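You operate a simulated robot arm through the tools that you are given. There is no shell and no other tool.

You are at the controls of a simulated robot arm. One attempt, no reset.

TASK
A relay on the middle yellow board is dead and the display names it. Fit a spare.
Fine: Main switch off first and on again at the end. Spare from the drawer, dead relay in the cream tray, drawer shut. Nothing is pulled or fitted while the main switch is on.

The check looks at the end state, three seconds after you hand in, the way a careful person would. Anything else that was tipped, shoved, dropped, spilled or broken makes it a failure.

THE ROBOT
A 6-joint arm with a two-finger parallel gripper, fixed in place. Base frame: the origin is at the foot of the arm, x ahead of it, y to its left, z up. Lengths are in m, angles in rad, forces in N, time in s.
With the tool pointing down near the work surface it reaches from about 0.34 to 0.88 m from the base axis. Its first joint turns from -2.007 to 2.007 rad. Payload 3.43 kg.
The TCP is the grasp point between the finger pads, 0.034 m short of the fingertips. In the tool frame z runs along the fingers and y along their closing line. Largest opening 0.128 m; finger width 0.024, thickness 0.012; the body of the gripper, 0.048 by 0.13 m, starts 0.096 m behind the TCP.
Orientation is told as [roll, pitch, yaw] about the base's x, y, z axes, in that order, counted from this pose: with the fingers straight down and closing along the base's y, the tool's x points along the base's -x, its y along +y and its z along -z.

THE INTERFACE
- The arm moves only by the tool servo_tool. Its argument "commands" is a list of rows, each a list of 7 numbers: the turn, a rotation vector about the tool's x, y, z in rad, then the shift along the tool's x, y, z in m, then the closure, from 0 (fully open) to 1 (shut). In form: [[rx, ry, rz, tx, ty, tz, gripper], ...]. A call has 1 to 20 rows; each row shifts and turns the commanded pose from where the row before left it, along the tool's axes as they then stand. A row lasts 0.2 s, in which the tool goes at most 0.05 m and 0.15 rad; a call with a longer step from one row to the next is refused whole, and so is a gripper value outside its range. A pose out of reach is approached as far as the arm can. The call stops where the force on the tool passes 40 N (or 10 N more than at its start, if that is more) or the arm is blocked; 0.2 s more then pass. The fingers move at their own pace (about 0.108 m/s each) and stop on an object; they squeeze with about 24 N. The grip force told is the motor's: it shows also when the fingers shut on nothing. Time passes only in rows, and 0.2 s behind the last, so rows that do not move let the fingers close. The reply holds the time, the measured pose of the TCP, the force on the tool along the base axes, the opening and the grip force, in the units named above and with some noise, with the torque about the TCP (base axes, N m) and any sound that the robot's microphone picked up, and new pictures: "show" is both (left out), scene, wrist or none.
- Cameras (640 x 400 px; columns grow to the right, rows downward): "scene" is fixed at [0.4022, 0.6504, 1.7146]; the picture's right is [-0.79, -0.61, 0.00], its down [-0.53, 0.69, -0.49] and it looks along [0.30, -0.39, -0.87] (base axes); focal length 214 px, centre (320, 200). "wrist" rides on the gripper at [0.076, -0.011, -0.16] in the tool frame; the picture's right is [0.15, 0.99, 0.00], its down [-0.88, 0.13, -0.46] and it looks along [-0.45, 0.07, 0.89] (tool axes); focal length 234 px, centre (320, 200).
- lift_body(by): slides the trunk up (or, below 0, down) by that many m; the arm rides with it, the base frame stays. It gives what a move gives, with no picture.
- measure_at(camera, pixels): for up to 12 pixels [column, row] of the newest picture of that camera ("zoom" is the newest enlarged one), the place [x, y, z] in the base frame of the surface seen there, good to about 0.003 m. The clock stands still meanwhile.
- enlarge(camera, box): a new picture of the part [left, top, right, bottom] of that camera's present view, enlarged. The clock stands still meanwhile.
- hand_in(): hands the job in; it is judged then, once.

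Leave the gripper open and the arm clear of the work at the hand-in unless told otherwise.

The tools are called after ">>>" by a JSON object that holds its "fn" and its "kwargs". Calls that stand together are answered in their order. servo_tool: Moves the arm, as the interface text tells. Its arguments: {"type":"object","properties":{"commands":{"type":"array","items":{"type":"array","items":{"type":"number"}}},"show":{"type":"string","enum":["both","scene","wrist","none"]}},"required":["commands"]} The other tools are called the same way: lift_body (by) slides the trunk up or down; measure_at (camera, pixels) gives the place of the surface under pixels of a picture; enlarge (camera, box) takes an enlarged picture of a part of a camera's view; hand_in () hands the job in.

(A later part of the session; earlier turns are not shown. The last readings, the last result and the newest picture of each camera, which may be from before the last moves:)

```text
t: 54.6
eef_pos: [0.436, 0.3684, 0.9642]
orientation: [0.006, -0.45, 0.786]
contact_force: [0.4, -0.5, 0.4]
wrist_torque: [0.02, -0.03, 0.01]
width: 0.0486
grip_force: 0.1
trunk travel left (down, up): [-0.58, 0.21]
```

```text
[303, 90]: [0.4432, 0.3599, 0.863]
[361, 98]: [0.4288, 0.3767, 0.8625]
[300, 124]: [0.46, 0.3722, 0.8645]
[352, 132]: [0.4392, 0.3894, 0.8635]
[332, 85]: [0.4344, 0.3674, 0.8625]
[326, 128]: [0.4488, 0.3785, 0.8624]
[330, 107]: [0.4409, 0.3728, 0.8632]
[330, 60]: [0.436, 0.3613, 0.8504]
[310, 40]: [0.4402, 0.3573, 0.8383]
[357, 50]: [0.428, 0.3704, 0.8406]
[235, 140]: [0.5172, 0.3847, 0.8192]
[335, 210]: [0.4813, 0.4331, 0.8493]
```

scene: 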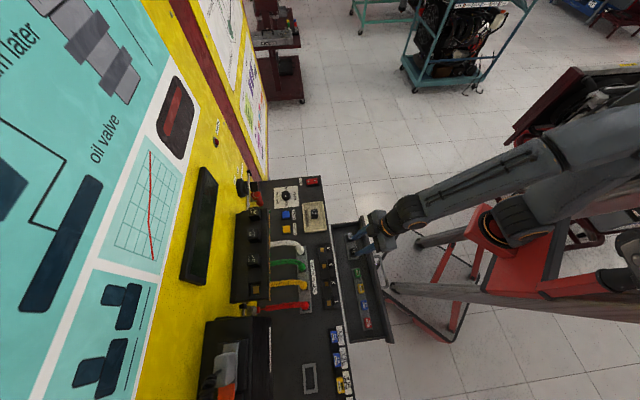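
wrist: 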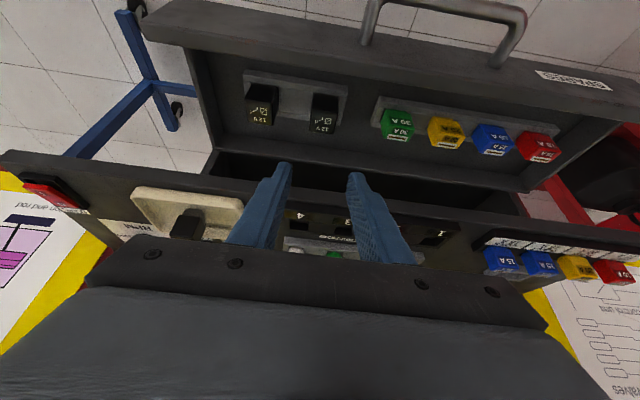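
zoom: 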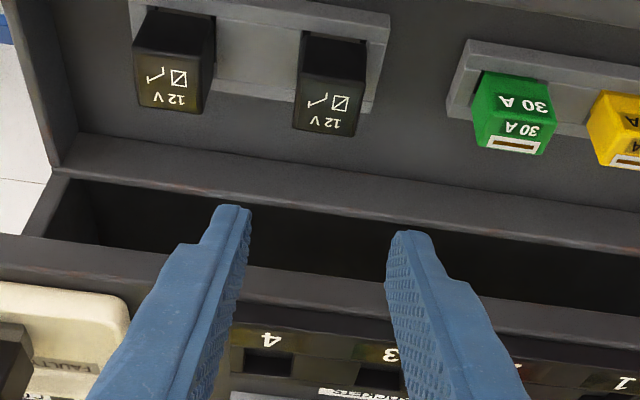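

Spare B's front face is at d≈0.564 and its centre at s≈−0.049, matching my line-up. I lower to TCP z≈0.873.

>>> {"fn": "servo_tool", "kwargs": {"commands": [[0, 0, 0, 0.013, -0.0015, 0.027, 0.62], [0, 0, 0, 0.013, 0, 0.027, 0.62], [0, 0, 0, 0.0087, 0, 0.018, 0.62], [0, 0, 0, 0.0047, 0, 0.0097, 0.62], [0, 0, 0, 0, 0, 0, 0.62]]}}

>>> {"fn": "enlarge", "kwargs": {"camera": "wrist", "box": [220, 80, 420, 240]}}

>>> {"fn": "enlarge", "kwargs": {"camera": "scene", "box": [330, 210, 400, 280]}}

```text
t: 55.8
eef_pos: [0.4397, 0.3675, 0.875]
orientation: [0.002, -0.448, 0.786]
contact_force: [-0.4, 0.0, -0.3]
wrist_torque: [0.0, 0.04, 0.01]
width: 0.0487
grip_force: 0.1
trunk travel left (down, up): [-0.58, 0.21]
```

scene: 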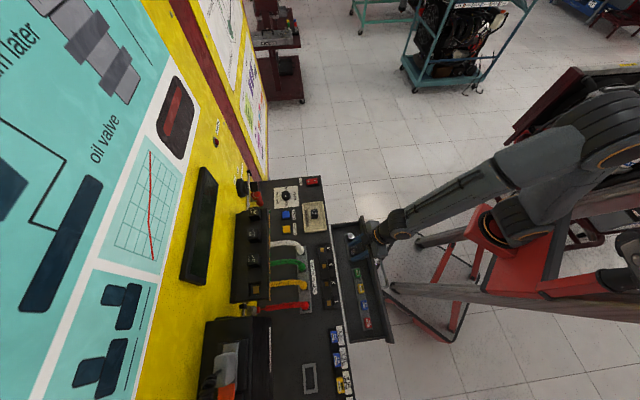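
wrist: 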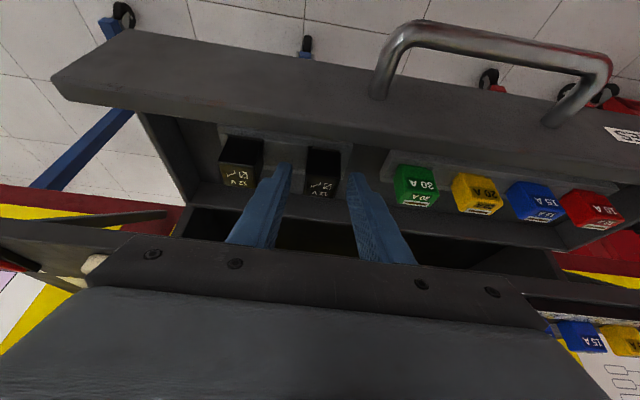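

```text
2.50 times, centred on (320, 160) of wrist
```

zoom: 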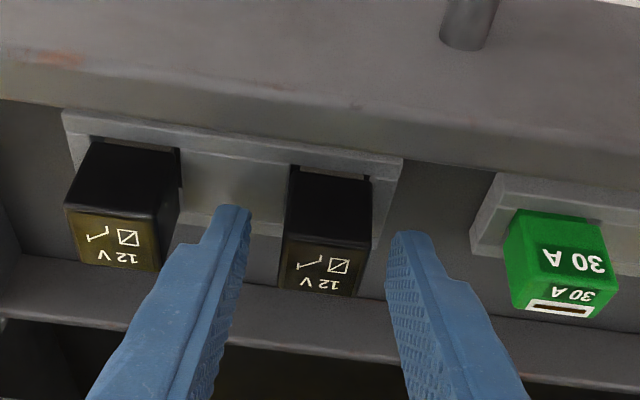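

```text
5.71 times, centred on (365, 245) of scene
```

zoom: 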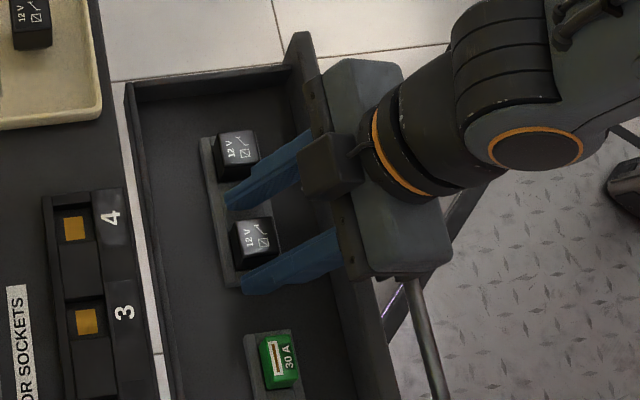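

Compared with the dead relay's grip picture, the tool should sit about 2.5 mm toward the robot, 2.5 mm to the left and 1.5 mm lower. I make that correction and check.

>>> {"fn": "servo_tool", "kwargs": {"commands": [[0, 0, 0, 0.0031, 0.0025, 0.0002, 0.61], [0, 0, 0, 0, 0, 0, 0.61]], "show": "wrist"}}

>>> {"fn": "enlarge", "kwargs": {"camera": "wrist", "box": [220, 80, 420, 240]}}

```text
t: 56.4
eef_pos: [0.4358, 0.3683, 0.8726]
orientation: [0.005, -0.446, 0.786]
contact_force: [0.2, 0.1, -0.9]
wrist_torque: [0.03, 0.03, -0.04]
width: 0.0499
grip_force: 0.0
trunk travel left (down, up): [-0.58, 0.21]
```

wrist: 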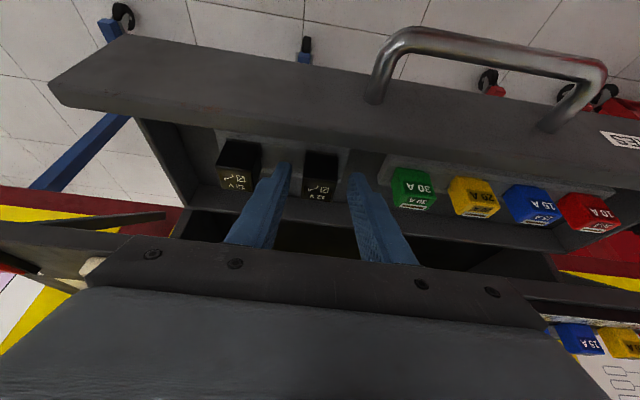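

```text
2.50 times, centred on (320, 160) of wrist
```

zoom: 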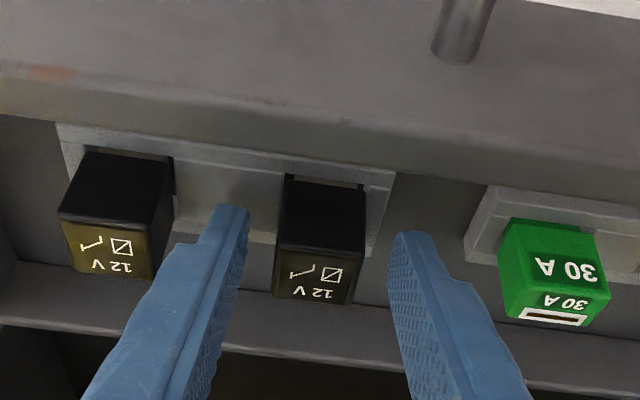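

The picture now matches the earlier grip closely. I close on the spare.

>>> {"fn": "servo_tool", "kwargs": {"commands": [[0, 0, 0, 0, 0, 0, 0.75], [0, 0, 0, 0, 0, 0, 1], [0, 0, 0, 0, 0, 0, 1], [0, 0, 0, 0, 0, 0, 1]], "show": "wrist"}}

>>> {"fn": "enlarge", "kwargs": {"camera": "wrist", "box": [220, 80, 420, 240]}}

```text
t: 57.4
eef_pos: [0.4359, 0.3672, 0.8727]
orientation: [0.006, -0.448, 0.786]
contact_force: [0.2, 0.6, 1.9]
wrist_torque: [0.0, -0.03, 0.01]
width: 0.0271
grip_force: 24.0
trunk travel left (down, up): [-0.58, 0.21]
```

wrist: 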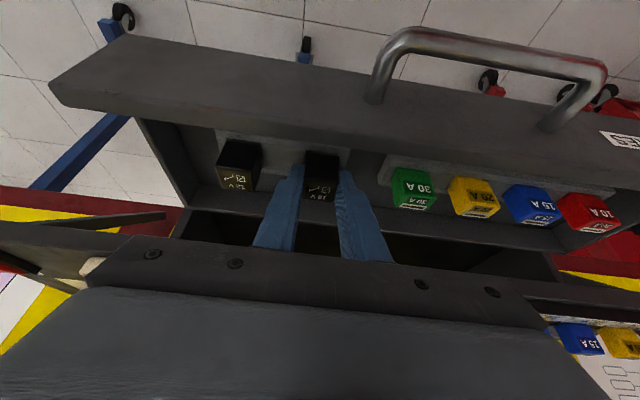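

```text
2.50 times, centred on (320, 160) of wrist
```

zoom: 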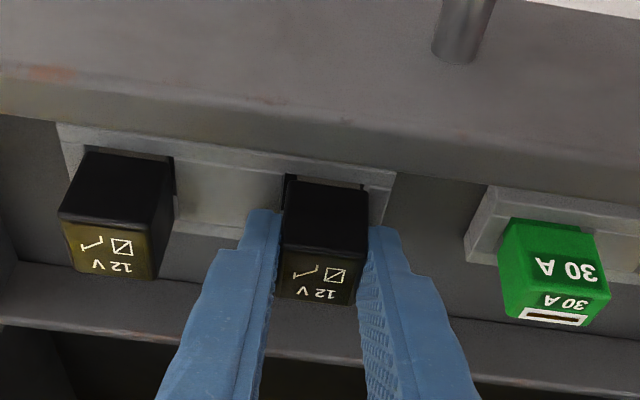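

Gripped. In the dead-relay pictures the relay slipped about 14 mm down in the grip during the pull, so I'll watch for that here. I pull straight up slowly.

>>> {"fn": "servo_tool", "kwargs": {"commands": [[0, 0, 0, -0.0022, 0, -0.0045, 1], [0, 0, 0, -0.0022, 0, -0.0045, 1], [0, 0, 0, -0.0022, 0, -0.0045, 1], [0, 0, 0, -0.0022, 0, -0.0045, 1], [0, 0, 0, -0.0022, 0, -0.0045, 1], [0, 0, 0, -0.0022, 0, -0.0045, 1]], "show": "wrist"}}

>>> {"fn": "enlarge", "kwargs": {"camera": "wrist", "box": [220, 80, 420, 240]}}

```text
t: 58.8
eef_pos: [0.4354, 0.3681, 0.9]
orientation: [0.005, -0.448, 0.785]
contact_force: [1.0, -0.7, 0.8]
wrist_torque: [-0.02, 0.0, 0.0]
width: 0.0269
grip_force: 23.8
trunk travel left (down, up): [-0.58, 0.21]
```

wrist: 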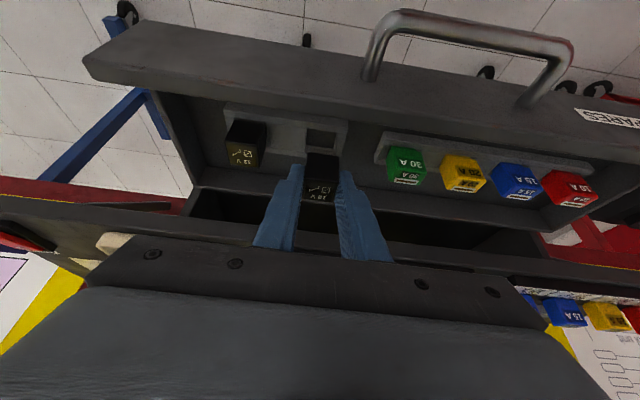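

```text
2.50 times, centred on (320, 160) of wrist
```

zoom: 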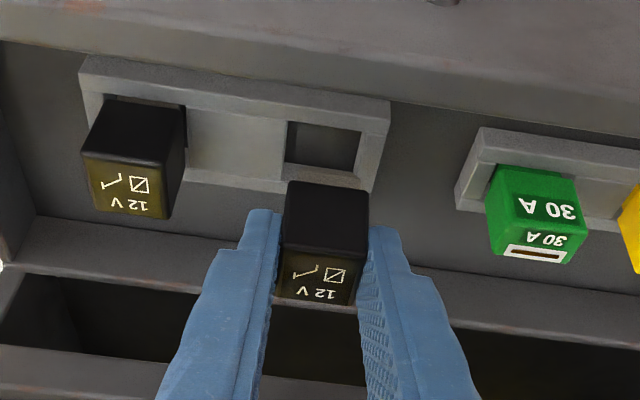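

No slip this time: it came out freely. I lift it well clear of the drawer and measure how it sits in the grip.

>>> {"fn": "servo_tool", "kwargs": {"commands": [[0, 0, 0, -0.0087, 0, -0.018, 1], [0, 0, 0, -0.013, 0, -0.027, 1], [0, 0, 0, -0.0174, 0, -0.036, 1], [0, 0, 0, -0.0174, 0, -0.036, 1], [0, 0, 0, 0, 0, 0, 1], [0, 0, 0, 0, 0, 0, 1]]}}

>>> {"fn": "enlarge", "kwargs": {"camera": "wrist", "box": [270, 120, 370, 220]}}

>>> {"fn": "enlarge", "kwargs": {"camera": "scene", "box": [330, 200, 400, 270]}}

```text
t: 60.2
eef_pos: [0.4387, 0.3663, 1.0332]
orientation: [0.005, -0.448, 0.786]
contact_force: [0.3, 0.3, -0.6]
wrist_torque: [0.01, 0.05, 0.01]
width: 0.027
grip_force: 24.1
trunk travel left (down, up): [-0.58, 0.21]
```

scene: 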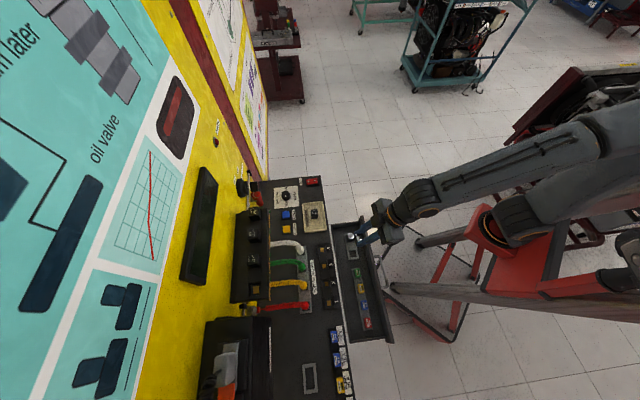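
wrist: 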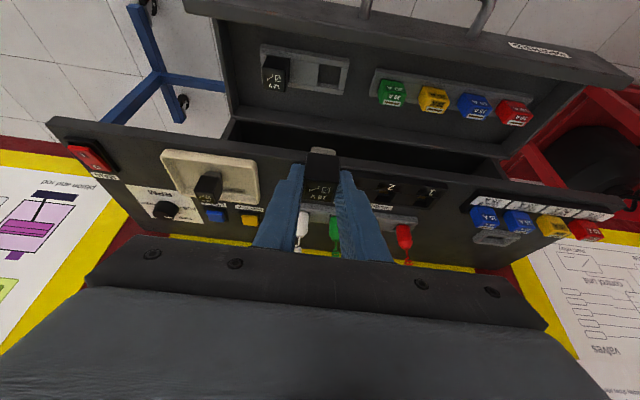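

```text
4.00 times, centred on (320, 170) of wrist
```

zoom: 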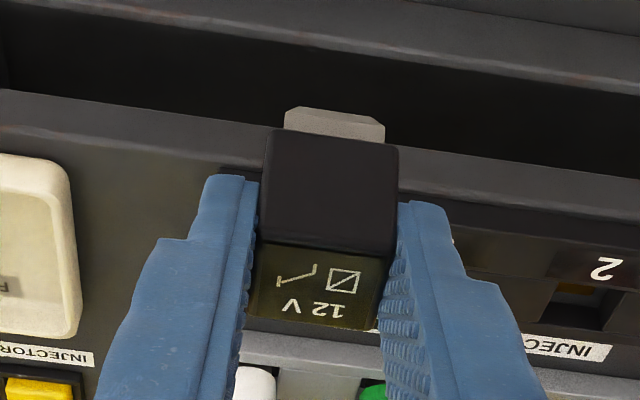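

```text
5.71 times, centred on (365, 235) of scene
```

zoom: 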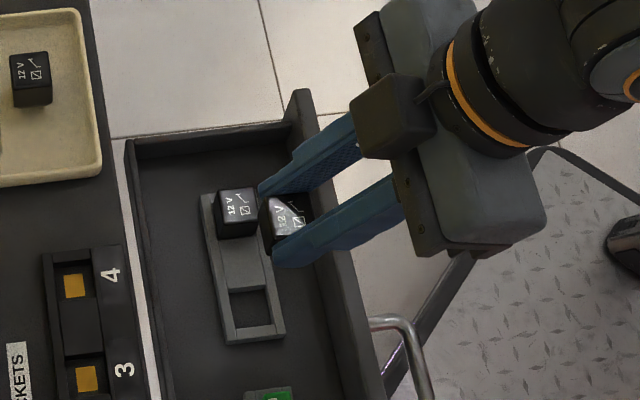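

I measure the held relay's top and front edges in the wrist picture.

>>> {"fn": "measure_at", "kwargs": {"camera": "wrist", "pixels": [[308, 183], [334, 185], [307, 197], [331, 200], [320, 184], [319, 198], [320, 178], [322, 165], [323, 156], [324, 150], [310, 170], [335, 170]]}}

```text
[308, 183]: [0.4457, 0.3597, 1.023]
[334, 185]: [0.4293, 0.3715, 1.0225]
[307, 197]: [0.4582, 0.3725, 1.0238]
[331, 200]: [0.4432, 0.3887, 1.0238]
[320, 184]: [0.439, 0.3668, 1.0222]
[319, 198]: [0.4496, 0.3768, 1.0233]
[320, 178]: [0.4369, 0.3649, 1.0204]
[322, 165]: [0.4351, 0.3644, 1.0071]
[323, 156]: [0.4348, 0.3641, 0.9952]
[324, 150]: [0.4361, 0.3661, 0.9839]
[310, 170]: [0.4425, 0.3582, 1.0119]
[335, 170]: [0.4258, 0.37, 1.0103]
```

The spare sits squarely: front face 4 mm ahead of the TCP line, top 10 mm below the TCP. I raise the trunk again and carry it to in front of the shelf.

>>> {"fn": "lift_body", "kwargs": {"by": 0.2}}

>>> {"fn": "servo_tool", "kwargs": {"commands": [[0, 0, 0, -0.0325, 0.0205, 0.0085, 1], [0, 0, 0, -0.0325, 0.0205, 0.0085, 1], [0, 0, 0, -0.0325, 0.0205, 0.0085, 1], [0, 0, 0, -0.0325, 0.0205, 0.0085, 1], [0, 0, 0, -0.0325, 0.0205, 0.0085, 1], [0, 0, 0, -0.0325, 0.0205, 0.0085, 1], [0, 0, 0, -0.0325, 0.0205, 0.0085, 1], [0, 0, 0, 0, 0, 0, 1], [0, 0, 0, 0, 0, 0, 1]]}}

```text
t: 62.4
eef_pos: [0.4352, 0.3662, 1.2312]
orientation: [0.006, -0.448, 0.787]
contact_force: [0.0, -0.7, -0.3]
wrist_torque: [0.01, 0.01, 0.01]
width: 0.0268
grip_force: 24.1
trunk travel left (down, up): [-0.78, 0.01]
```

```text
t: 64.4
eef_pos: [0.4943, 0.6318, 1.2783]
orientation: [0.006, -0.448, 0.786]
contact_force: [-0.1, -0.5, -0.8]
wrist_torque: [-0.01, 0.0, 0.01]
width: 0.0271
grip_force: 23.6
trunk travel left (down, up): [-0.78, 0.01]
```

scene: 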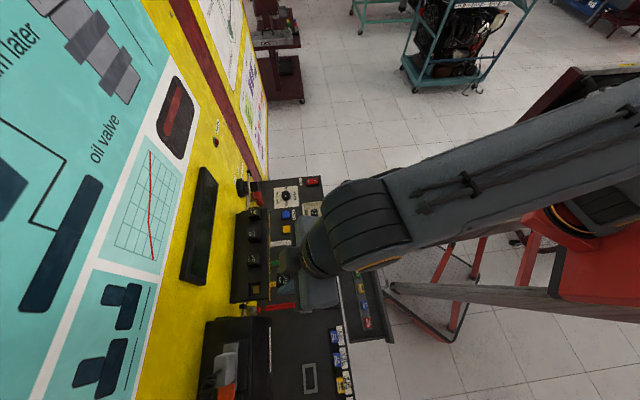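
wrist: 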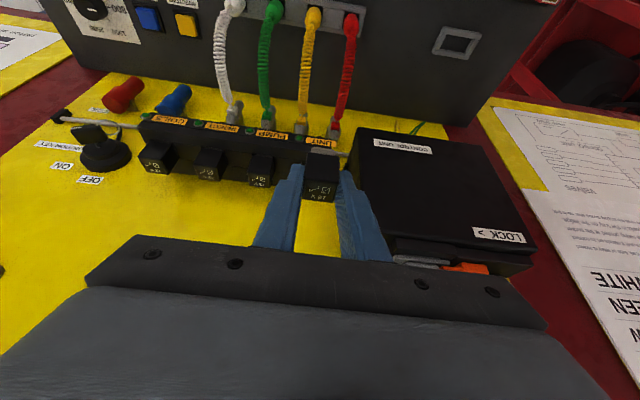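

I move over the socket, staying about 4 cm high.

>>> {"fn": "servo_tool", "kwargs": {"commands": [[0, 0, 0, -0.0207, -0.0013, 0.0185, 1], [0, 0, 0, -0.0207, -0.0013, 0.0185, 1], [0, 0, 0, -0.0207, -0.0013, 0.0185, 1], [0, 0, 0, 0, 0, 0, 1]], "show": "none"}}

>>> {"fn": "servo_tool", "kwargs": {"commands": [[0, 0, 0, 0, 0, 0, 1]], "show": "none"}}

>>> {"fn": "servo_tool", "kwargs": {"commands": [[0, 0, 0, 0, 0, 0, 1]], "show": "none"}}

>>> {"fn": "servo_tool", "kwargs": {"commands": [[0, 0, 0, 0, 0, 0, 1]]}}

>>> {"fn": "enlarge", "kwargs": {"camera": "wrist", "box": [240, 100, 400, 220]}}

>>> {"fn": "enlarge", "kwargs": {"camera": "scene", "box": [215, 255, 295, 315]}}

```text
t: 65.4
eef_pos: [0.5561, 0.6843, 1.2544]
orientation: [0.003, -0.448, 0.785]
contact_force: [0.6, -0.2, -0.1]
wrist_torque: [0.01, -0.01, -0.02]
width: 0.027
grip_force: 24.2
trunk travel left (down, up): [-0.78, 0.01]
```

```text
t: 65.8
eef_pos: [0.5549, 0.685, 1.2561]
orientation: [0.006, -0.448, 0.785]
contact_force: [0.5, 0.6, -0.6]
wrist_torque: [-0.01, 0.01, 0.0]
width: 0.0268
grip_force: 24.7
trunk travel left (down, up): [-0.78, 0.01]
```

```text
t: 66.2
eef_pos: [0.555, 0.6854, 1.255]
orientation: [0.006, -0.448, 0.786]
contact_force: [-0.4, -0.2, 0.1]
wrist_torque: [0.01, 0.0, 0.01]
width: 0.0269
grip_force: 24.4
trunk travel left (down, up): [-0.78, 0.01]
```

```text
t: 66.6
eef_pos: [0.556, 0.6853, 1.2547]
orientation: [0.006, -0.449, 0.786]
contact_force: [-0.1, -0.5, -0.7]
wrist_torque: [-0.04, 0.01, -0.02]
width: 0.027
grip_force: 24.3
trunk travel left (down, up): [-0.78, 0.01]
```

scene: 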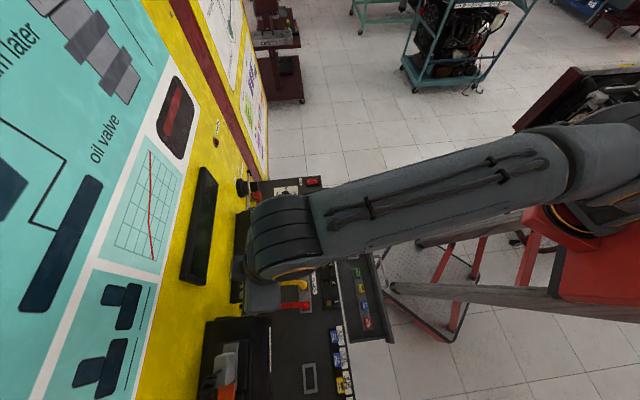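
wrist: 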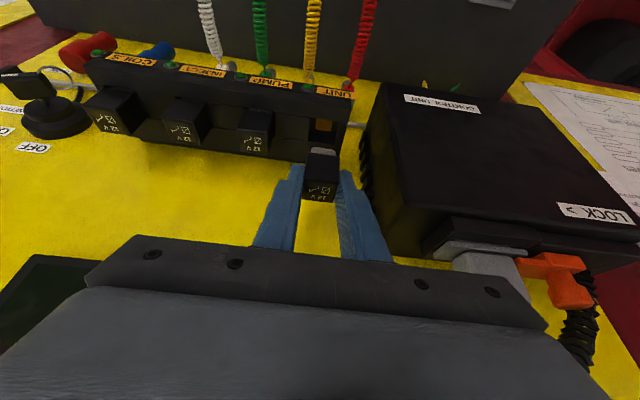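

```text
3.33 times, centred on (320, 160) of wrist
```

zoom: 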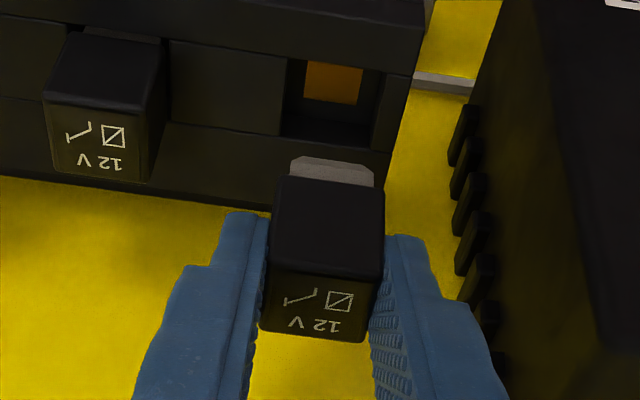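

```text
6.67 times, centred on (255, 285) of scene
```

zoom: 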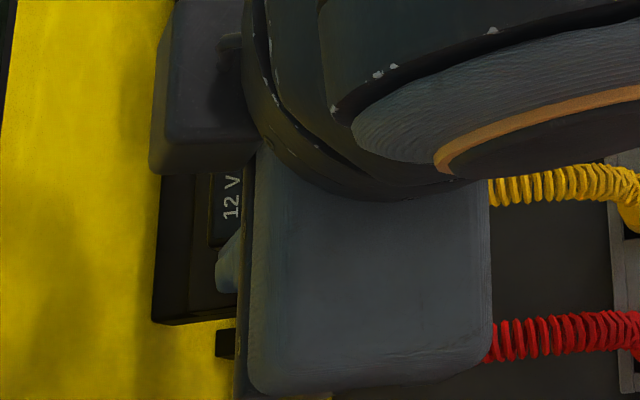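

The averaged TCP is d≈0.877, s≈0.0916, right on target. As a cross-check I measure the pit's rim and the held relay in the wrist picture.

>>> {"fn": "measure_at", "kwargs": {"camera": "wrist", "pixels": [[306, 130], [340, 132], [322, 146], [322, 113], [312, 136], [332, 137], [310, 166], [336, 168], [322, 170], [313, 152], [333, 154], [322, 151]]}}

```text
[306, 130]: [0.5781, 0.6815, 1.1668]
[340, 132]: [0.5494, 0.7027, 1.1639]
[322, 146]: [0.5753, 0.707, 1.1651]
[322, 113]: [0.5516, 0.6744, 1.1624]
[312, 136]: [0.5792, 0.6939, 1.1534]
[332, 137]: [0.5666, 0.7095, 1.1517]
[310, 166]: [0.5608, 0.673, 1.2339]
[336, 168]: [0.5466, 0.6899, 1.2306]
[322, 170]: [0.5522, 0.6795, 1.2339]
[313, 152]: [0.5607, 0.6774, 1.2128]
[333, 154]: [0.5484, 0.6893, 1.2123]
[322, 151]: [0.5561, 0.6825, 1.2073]
```

The relay lines up with the pit within about a millimetre. I lower slowly, letting the force limit protect.

>>> {"fn": "servo_tool", "kwargs": {"commands": [[0, 0, 0, 0.0017, 0, 0.0047, 1], [0, 0, 0, 0.0022, 0, 0.0045, 1], [0, 0, 0, 0.0022, 0, 0.0045, 1], [0, 0, 0, 0.0022, 0, 0.0045, 1], [0, 0, 0, 0.0022, 0, 0.0045, 1], [0, 0, 0, 0.0013, 0, 0.0027, 1], [0, 0, 0, 0, 0, 0, 1]], "show": "wrist"}}

>>> {"fn": "enlarge", "kwargs": {"camera": "wrist", "box": [240, 100, 400, 220]}}

```text
t: 68.2
eef_pos: [0.5556, 0.686, 1.2257]
orientation: [0.004, -0.447, 0.785]
contact_force: [0.0, 0.4, -0.2]
wrist_torque: [0.0, -0.02, 0.03]
width: 0.0268
grip_force: 24.0
trunk travel left (down, up): [-0.78, 0.01]
```

wrist: 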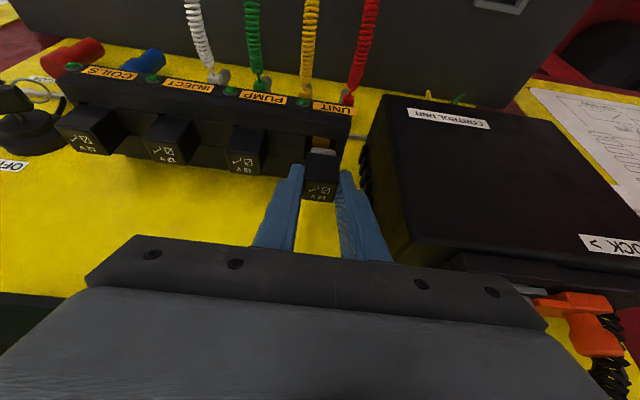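

```text
3.33 times, centred on (320, 160) of wrist
```

zoom: 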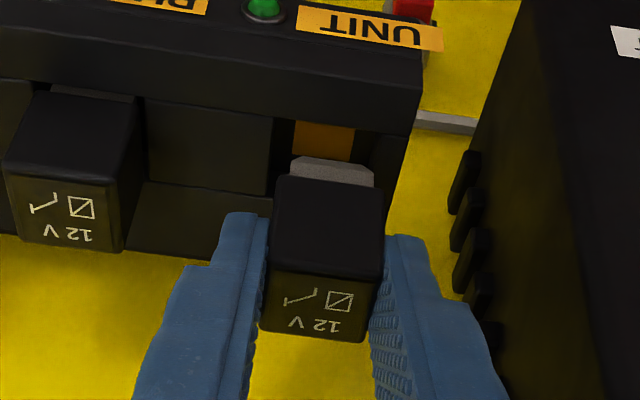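

No contact yet, and the foot is just at the pit. I keep going down in 3 mm rows.

>>> {"fn": "servo_tool", "kwargs": {"commands": [[0, 0, 0, 0.0013, 0, 0.0027, 1], [0, 0, 0, 0.0013, 0, 0.0027, 1], [0, 0, 0, 0.0013, 0, 0.0027, 1], [0, 0, 0, 0, 0, 0, 1]], "show": "wrist"}}

>>> {"fn": "enlarge", "kwargs": {"camera": "wrist", "box": [240, 100, 400, 220]}}

```text
t: 69.2
eef_pos: [0.5567, 0.686, 1.2173]
orientation: [0.002, -0.448, 0.785]
contact_force: [0.2, 1.1, -1.0]
wrist_torque: [-0.01, 0.02, 0.06]
width: 0.0268
grip_force: 23.5
trunk travel left (down, up): [-0.78, 0.01]
```

wrist: 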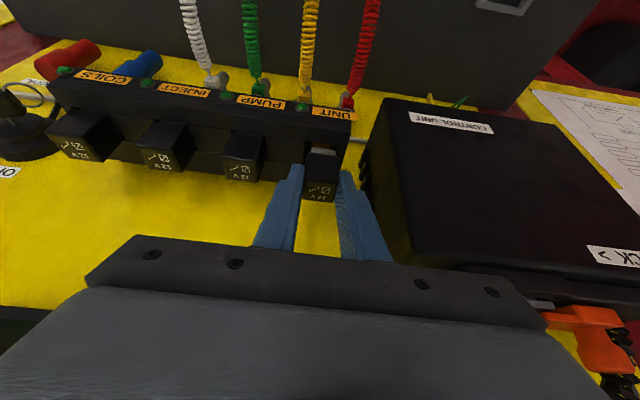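

```text
3.33 times, centred on (320, 160) of wrist
```

zoom: 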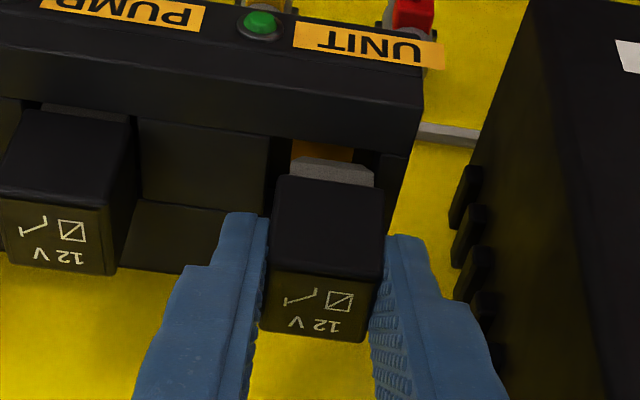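

The foot is entering without force. I continue downward.

>>> {"fn": "servo_tool", "kwargs": {"commands": [[0, 0, 0, 0.0013, 0, 0.0027, 1], [0, 0, 0, 0.0013, 0, 0.0027, 1], [0, 0, 0, 0.0013, 0, 0.0027, 1], [0, 0, 0, 0, 0, 0, 1]], "show": "wrist"}}

>>> {"fn": "enlarge", "kwargs": {"camera": "wrist", "box": [240, 100, 400, 220]}}

```text
t: 70.2
eef_pos: [0.5555, 0.6868, 1.2078]
orientation: [0.003, -0.449, 0.785]
contact_force: [-0.4, 0.5, -0.8]
wrist_torque: [0.0, 0.0, 0.01]
width: 0.0272
grip_force: 23.5
trunk travel left (down, up): [-0.78, 0.01]
```

wrist: 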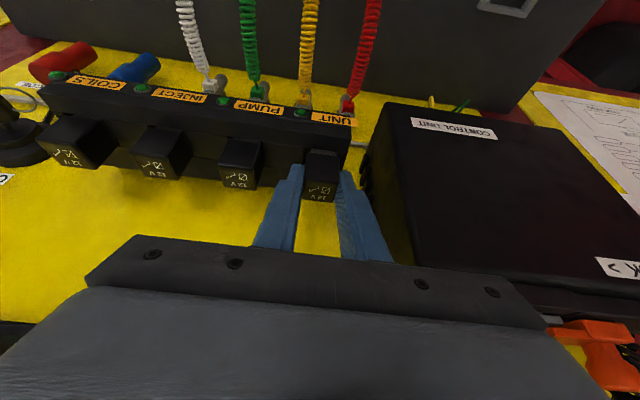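

```text
3.33 times, centred on (320, 160) of wrist
```

zoom: 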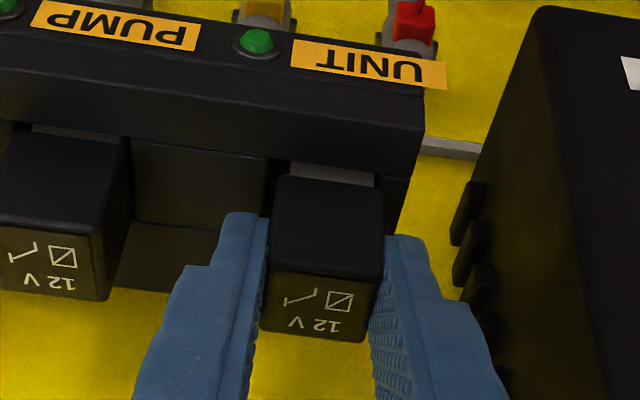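

Almost seated with still no force. I continue in 2 mm rows.

>>> {"fn": "servo_tool", "kwargs": {"commands": [[0, 0, 0, 0.0009, 0, 0.0018, 1], [0, 0, 0, 0.0009, 0, 0.0018, 1], [0, 0, 0, 0, 0, 0, 1]], "show": "wrist"}}

>>> {"fn": "enlarge", "kwargs": {"camera": "wrist", "box": [240, 100, 400, 220]}}

>>> {"fn": "measure_at", "kwargs": {"camera": "wrist", "pixels": [[320, 185], [319, 192], [318, 198], [240, 175], [241, 183], [232, 178], [157, 165]]}}

```text
t: 71.0
eef_pos: [0.5567, 0.6866, 1.2061]
orientation: [0.005, -0.45, 0.784]
contact_force: [0.1, 0.2, 4.6]
wrist_torque: [0.0, -0.06, -0.02]
width: 0.027
grip_force: 23.9
trunk travel left (down, up): [-0.78, 0.01]
```

wrist: 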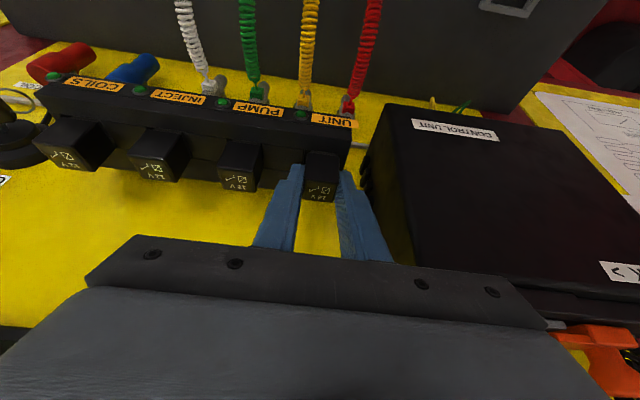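

```text
3.33 times, centred on (320, 160) of wrist
```

zoom: 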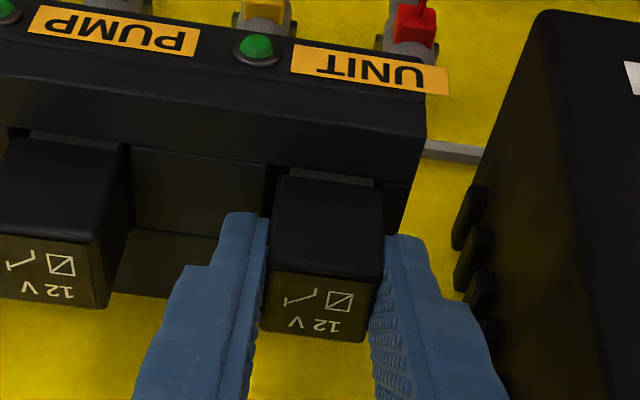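

```text
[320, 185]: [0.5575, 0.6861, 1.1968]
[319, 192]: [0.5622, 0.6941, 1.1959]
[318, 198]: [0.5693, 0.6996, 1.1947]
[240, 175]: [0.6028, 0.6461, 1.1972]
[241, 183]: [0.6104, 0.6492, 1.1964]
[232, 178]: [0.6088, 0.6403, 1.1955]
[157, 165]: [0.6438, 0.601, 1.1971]
```

Its top is level with its neighbours (z≈1.196), and a contact force of about 5 N begins. I press a little more to seat it fully.

>>> {"fn": "servo_tool", "kwargs": {"commands": [[0, 0, 0, 0.0009, 0, 0.0018, 1], [0, 0, 0, 0.0009, 0, 0.0018, 1], [0, 0, 0, 0, 0, 0, 1]], "show": "wrist"}}

>>> {"fn": "enlarge", "kwargs": {"camera": "wrist", "box": [240, 100, 400, 220]}}

>>> {"fn": "measure_at", "kwargs": {"camera": "wrist", "pixels": [[320, 185], [319, 192], [318, 198], [240, 175], [241, 183], [232, 178], [157, 165]]}}

```text
t: 71.8
eef_pos: [0.5561, 0.6864, 1.2038]
orientation: [0.004, -0.454, 0.785]
contact_force: [1.9, 1.3, 22.9]
wrist_torque: [0.17, -0.27, 0.03]
width: 0.0271
grip_force: 24.0
trunk travel left (down, up): [-0.78, 0.01]
```

wrist: 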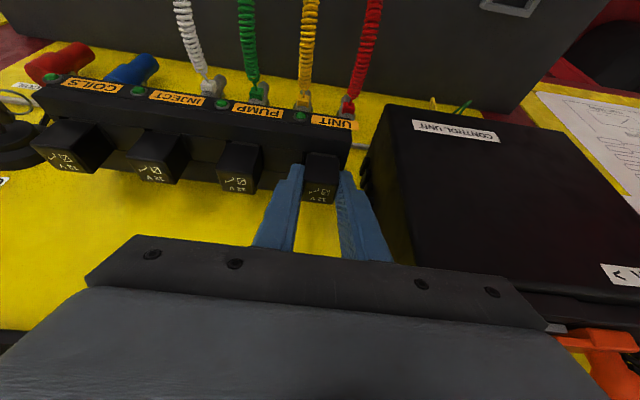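

```text
3.33 times, centred on (320, 160) of wrist
```

zoom: 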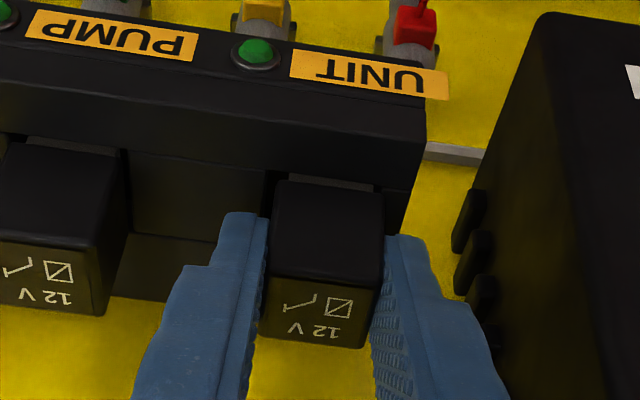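

```text
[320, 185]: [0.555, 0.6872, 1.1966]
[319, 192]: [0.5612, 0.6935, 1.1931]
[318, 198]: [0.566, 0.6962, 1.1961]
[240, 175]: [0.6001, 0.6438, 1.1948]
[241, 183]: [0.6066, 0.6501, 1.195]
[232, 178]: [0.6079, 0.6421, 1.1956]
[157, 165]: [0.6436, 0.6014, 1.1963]
```

It now bottoms out at 23 N and the relay shifts up in the grip, so it is fully seated. I relieve the force and open to the same narrow width.

>>> {"fn": "servo_tool", "kwargs": {"commands": [[0, 0, 0, -0.0013, 0, -0.0027, 1], [0, 0, 0, 0, 0, 0, 0.72], [0, 0, 0, 0, 0, 0, 0.65], [0, 0, 0, 0, 0, 0, 0.62], [0, 0, 0, 0, 0, 0, 0.62]], "show": "wrist"}}

>>> {"fn": "enlarge", "kwargs": {"camera": "wrist", "box": [240, 100, 400, 220]}}

```text
t: 73.0
eef_pos: [0.5573, 0.6864, 1.2027]
orientation: [0.003, -0.447, 0.786]
contact_force: [-0.5, -0.3, -0.6]
wrist_torque: [0.02, 0.02, 0.04]
width: 0.0486
grip_force: 0.1
trunk travel left (down, up): [-0.78, 0.01]
```

wrist: 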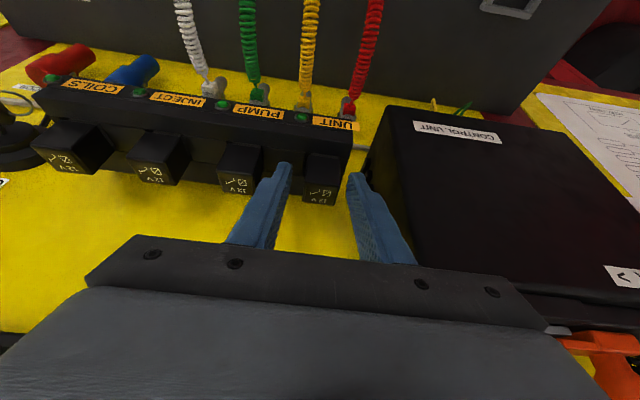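

```text
3.33 times, centred on (320, 160) of wrist
```

zoom: 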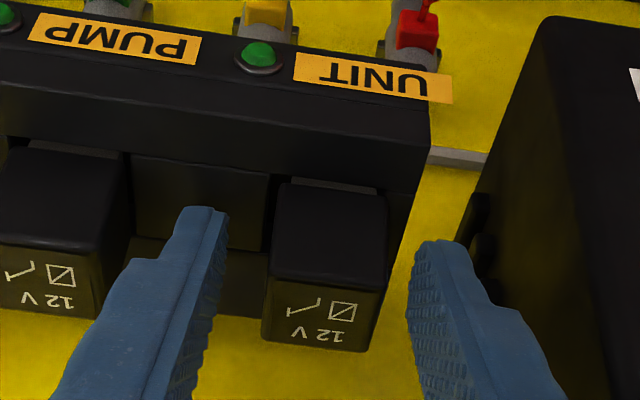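

The spare stands in the socket like its neighbours. I lift off and draw back to compare heights from the scene camera.

>>> {"fn": "servo_tool", "kwargs": {"commands": [[0, 0, 0, -0.0043, 0, -0.009, 0.62], [0, 0, 0, -0.0087, 0, -0.018, 0.62], [0, 0, 0, -0.0087, 0, -0.018, 0.62], [0, 0, 0, 0.018, 0, -0.0145, 0.62], [0, 0, 0, 0.027, 0, -0.013, 0.62], [0, 0, 0, 0.036, 0, -0.017, 0.62], [0, 0, 0, 0.036, 0, -0.017, 0.62], [0, 0, 0, 0.036, 0, -0.017, 0.62], [0, 0, 0, 0.036, 0, -0.017, 0.62], [0, 0, 0, 0, 0, 0, 0.62]]}}

>>> {"fn": "enlarge", "kwargs": {"camera": "scene", "box": [228, 200, 288, 310]}}

>>> {"fn": "enlarge", "kwargs": {"camera": "wrist", "box": [120, 100, 380, 240]}}

```text
t: 75.2
eef_pos: [0.4015, 0.5346, 1.258]
orientation: [0.005, -0.448, 0.786]
contact_force: [-0.7, -0.2, -0.3]
wrist_torque: [0.02, 0.04, 0.0]
width: 0.0484
grip_force: 0.1
trunk travel left (down, up): [-0.78, 0.01]
```

scene: 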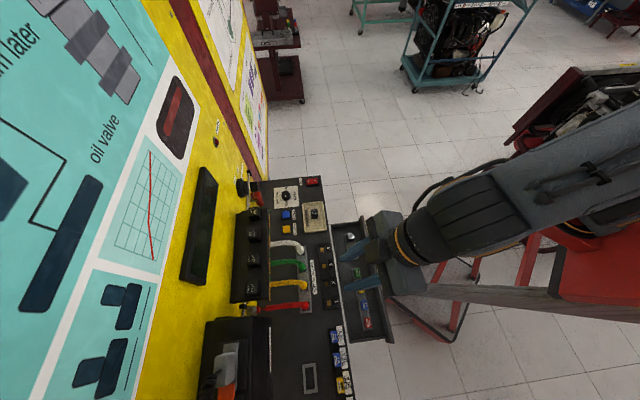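
wrist: 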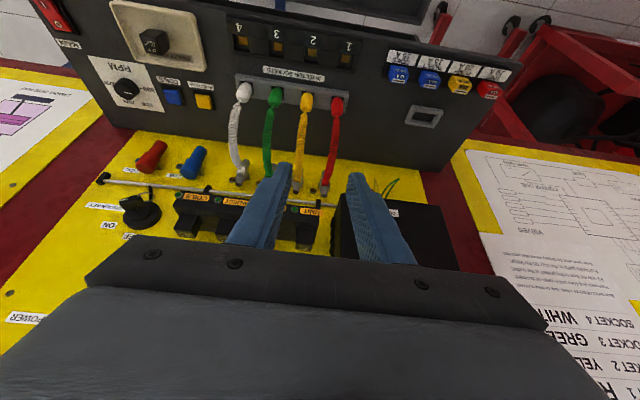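

```text
3.64 times, centred on (258, 255) of scene
```

zoom: 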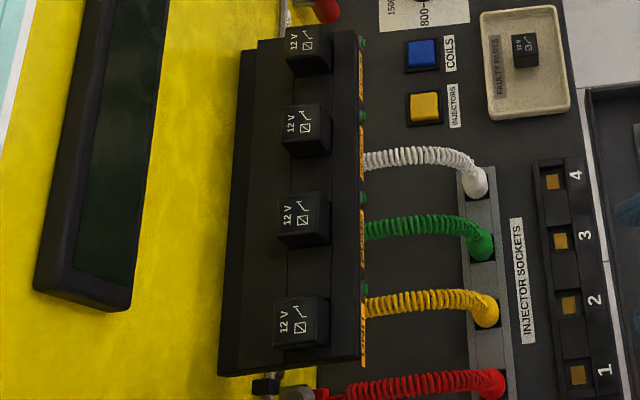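

```text
2.46 times, centred on (250, 170) of wrist
```

zoom: 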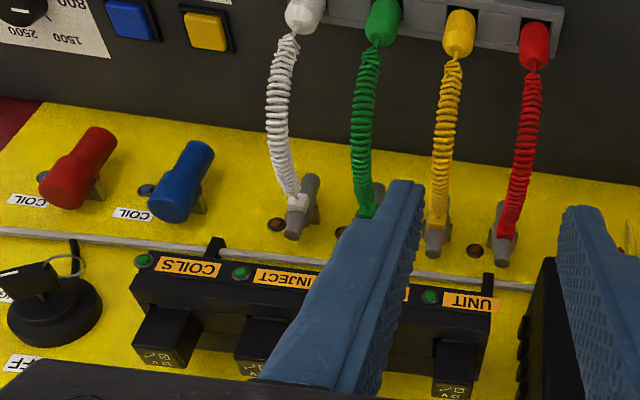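

I enlarge the same box as before the swap, to compare the relay's placement pixel by pixel.

>>> {"fn": "enlarge", "kwargs": {"camera": "scene", "box": [228, 250, 278, 312]}}

>>> {"fn": "measure_at", "kwargs": {"camera": "zoom", "pixels": [[280, 225], [340, 215], [345, 280], [285, 280], [310, 240], [290, 50], [345, 40], [350, 95], [295, 100], [315, 65]]}}

```text
6.45 times, centred on (253, 281) of scene
```

zoom: 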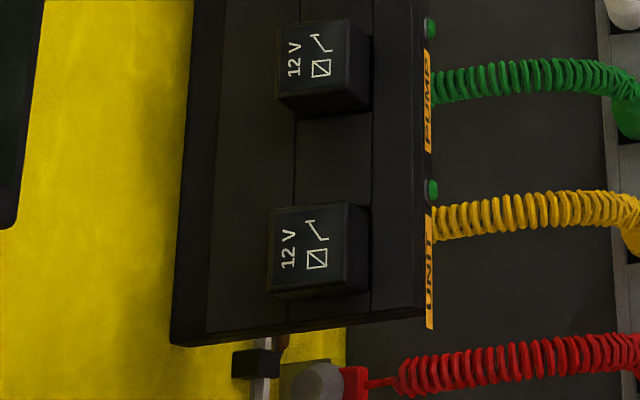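

```text
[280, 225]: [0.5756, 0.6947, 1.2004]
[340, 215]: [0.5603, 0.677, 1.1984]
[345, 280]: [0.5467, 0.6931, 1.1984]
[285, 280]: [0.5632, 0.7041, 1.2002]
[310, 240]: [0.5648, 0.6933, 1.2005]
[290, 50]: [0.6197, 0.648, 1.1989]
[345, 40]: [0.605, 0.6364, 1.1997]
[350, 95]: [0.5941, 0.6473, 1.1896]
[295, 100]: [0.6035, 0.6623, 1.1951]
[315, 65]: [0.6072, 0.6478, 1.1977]
```

The new relay sits like the old one, within a millimetre or two. Next the drawer: I move back in front of it, bring the tool upright and close the fingers.

>>> {"fn": "servo_tool", "kwargs": {"commands": [[0, 0, 0, 0.0348, -0.0093, -0.0168, 1], [0, 0, 0, 0.0348, -0.0093, -0.0168, 1], [0, 0, 0, 0.0348, -0.0093, -0.0168, 1], [0, 0, 0, 0.0348, -0.0093, -0.0168, 1], [0, 0, 0, 0.0348, -0.0093, -0.0168, 1], [0, 0, 0, 0.0348, -0.0093, -0.0168, 1], [0, 0.149, 0, 0, 0, 0, 1], [0, 0.149, 0, 0, 0, 0, 1], [0, 0.149, 0, 0, 0, 0, 1], [0, 0, 0, 0, 0, 0, 1]]}}

```text
t: 77.4
eef_pos: [0.2815, 0.3315, 1.2565]
orientation: [0.004, 0.001, 0.787]
contact_force: [-0.5, -0.1, 0.6]
wrist_torque: [-0.02, -0.03, -0.03]
width: 0.0
grip_force: 23.7
trunk travel left (down, up): [-0.78, 0.01]
```

scene: 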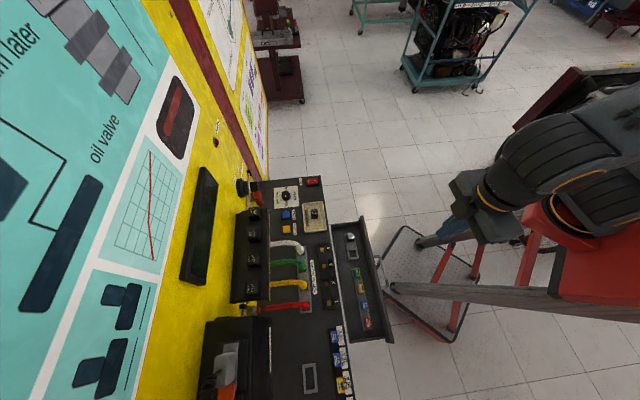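
wrist: 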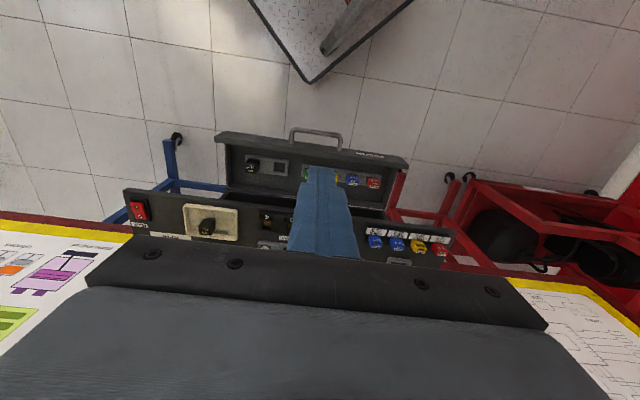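

The closed fingers stand about 2 cm in front of the handle bar. I back off 1.5 cm and lower the trunk 0.4 m, which brings the TCP to z≈0.856.

>>> {"fn": "servo_tool", "kwargs": {"commands": [[0, 0, 0, 0.015, 0, 0, 1], [0, 0, 0, 0, 0, 0, 1]], "show": "none"}}

>>> {"fn": "lift_body", "kwargs": {"by": -0.3}}

>>> {"fn": "servo_tool", "kwargs": {"commands": [[0, 0, 0, 0, 0, 0, 1]]}}

```text
t: 78.0
eef_pos: [0.2728, 0.3213, 1.2561]
orientation: [0.004, -0.003, 0.787]
contact_force: [0.3, -0.6, -1.1]
wrist_torque: [0.01, 0.0, 0.01]
width: 0.0
grip_force: 23.6
trunk travel left (down, up): [-0.78, 0.01]
```

```text
t: 81.0
eef_pos: [0.2734, 0.3217, 0.9579]
orientation: [0.003, -0.002, 0.789]
contact_force: [-0.5, -0.8, 0.5]
wrist_torque: [-0.01, -0.02, 0.0]
width: 0.0002
grip_force: 24.5
trunk travel left (down, up): [-0.48, 0.31]
```

```text
t: 81.4
eef_pos: [0.2724, 0.3216, 0.9581]
orientation: [0.004, -0.002, 0.788]
contact_force: [0.4, 0.4, 0.1]
wrist_torque: [-0.01, -0.01, 0.0]
width: 0.0001
grip_force: 24.1
trunk travel left (down, up): [-0.48, 0.31]
```

scene: 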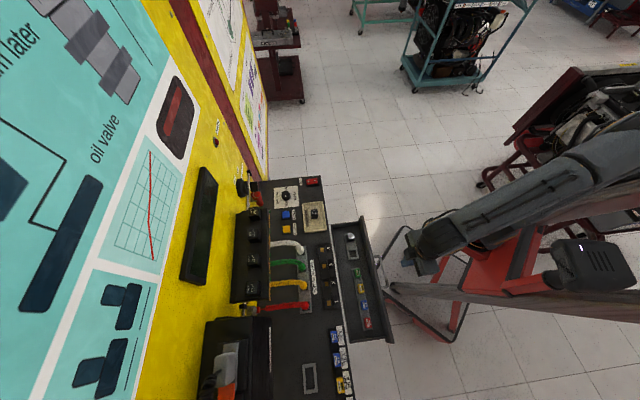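
wrist: 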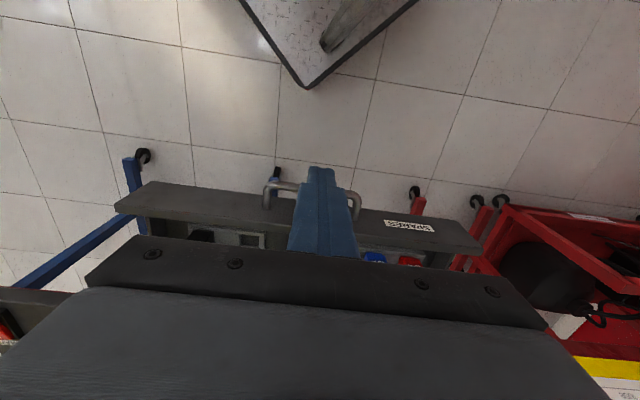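

The fingers are centred on the handle. I lower to z≈0.85 and push the drawer in.

>>> {"fn": "servo_tool", "kwargs": {"commands": [[0, 0, 0, 0, 0.002, 0.036, 1], [0, 0, 0, 0, 0, 0.036, 1], [0, 0, 0, 0, 0, 0.036, 1], [0, 0, 0, -0.015, 0, 0, 1], [0, 0, 0, -0.01, 0, 0, 1], [0, 0, 0, -0.01, 0, 0, 1], [0, 0, 0, -0.015, 0, 0, 1], [0, 0, 0, -0.015, 0, 0, 1], [0, 0, 0, -0.015, 0, 0, 1], [0, 0, 0, -0.015, 0, 0, 1], [0, 0, 0, -0.015, 0, 0, 1]]}}

```text
t: 83.8
eef_pos: [0.349, 0.4016, 0.849]
orientation: [0.004, -0.001, 0.788]
contact_force: [0.0, -0.5, 0.1]
wrist_torque: [0.04, -0.01, 0.01]
width: 0.0
grip_force: 24.4
trunk travel left (down, up): [-0.48, 0.31]
```

scene: 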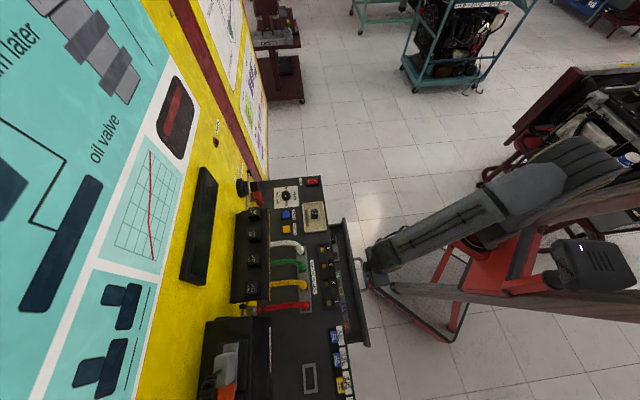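
wrist: 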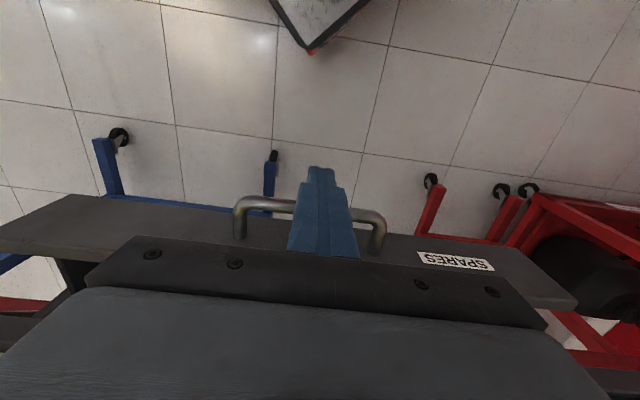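

The drawer is sliding in. I push the remaining 7 cm, slower at the end until it stops.

>>> {"fn": "servo_tool", "kwargs": {"commands": [[0, 0, 0, -0.012, 0, 0, 1], [0, 0, 0, -0.012, 0, 0, 1], [0, 0, 0, -0.012, 0, 0, 1], [0, 0, 0, -0.012, 0, 0, 1], [0, 0, 0, -0.008, 0, 0, 1], [0, 0, 0, -0.005, 0, 0, 1], [0, 0, 0, -0.004, 0, 0, 1], [0, 0, 0, -0.004, 0, 0, 1], [0, 0, 0, -0.003, 0, 0, 1], [0, 0, 0, -0.003, 0, 0, 1]]}}

```text
t: 86.0
eef_pos: [0.3996, 0.4528, 0.8486]
orientation: [0.003, 0.002, 0.787]
contact_force: [-7.5, -4.9, 1.3]
wrist_torque: [0.0, 0.1, 0.04]
width: 0.0
grip_force: 24.1
trunk travel left (down, up): [-0.48, 0.31]
```

scene: 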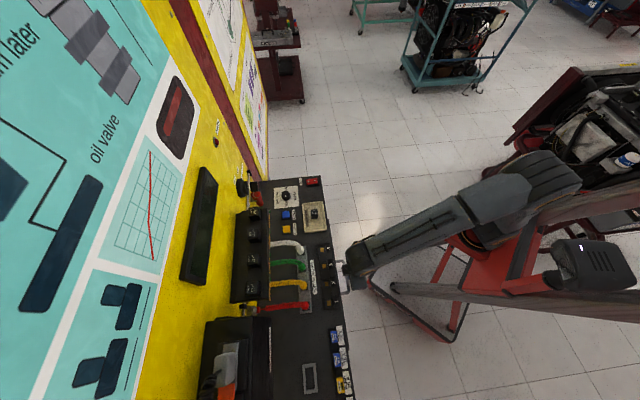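
wrist: 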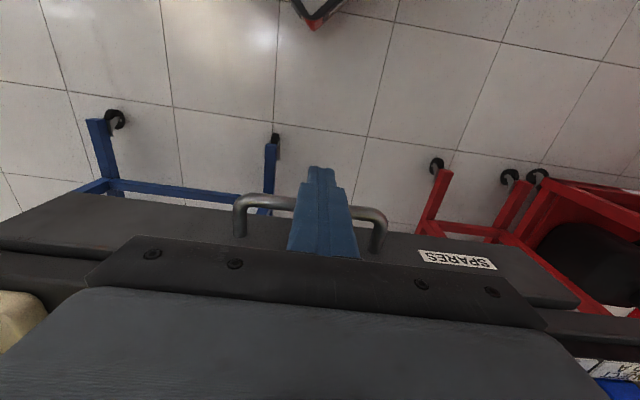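

It reads 9 N and d≈0.603, so the stop is near. I push a little more to make sure it is shut.

>>> {"fn": "servo_tool", "kwargs": {"commands": [[0, 0, 0, -0.003, 0, 0, 1], [0, 0, 0, -0.003, 0, 0, 1], [0, 0, 0, 0, 0, 0, 1]], "show": "none"}}

```text
t: 86.6
eef_pos: [0.4003, 0.4542, 0.8478]
orientation: [0.005, 0.012, 0.789]
contact_force: [-9.5, -7.3, 5.8]
wrist_torque: [-0.02, 0.03, 0.02]
width: 0.0
grip_force: 23.8
trunk travel left (down, up): [-0.48, 0.31]
stopped in row 2: the force on the tool passed its limit at 44 N (the readings are from after the stop); the commanded pose is now the measured one
```

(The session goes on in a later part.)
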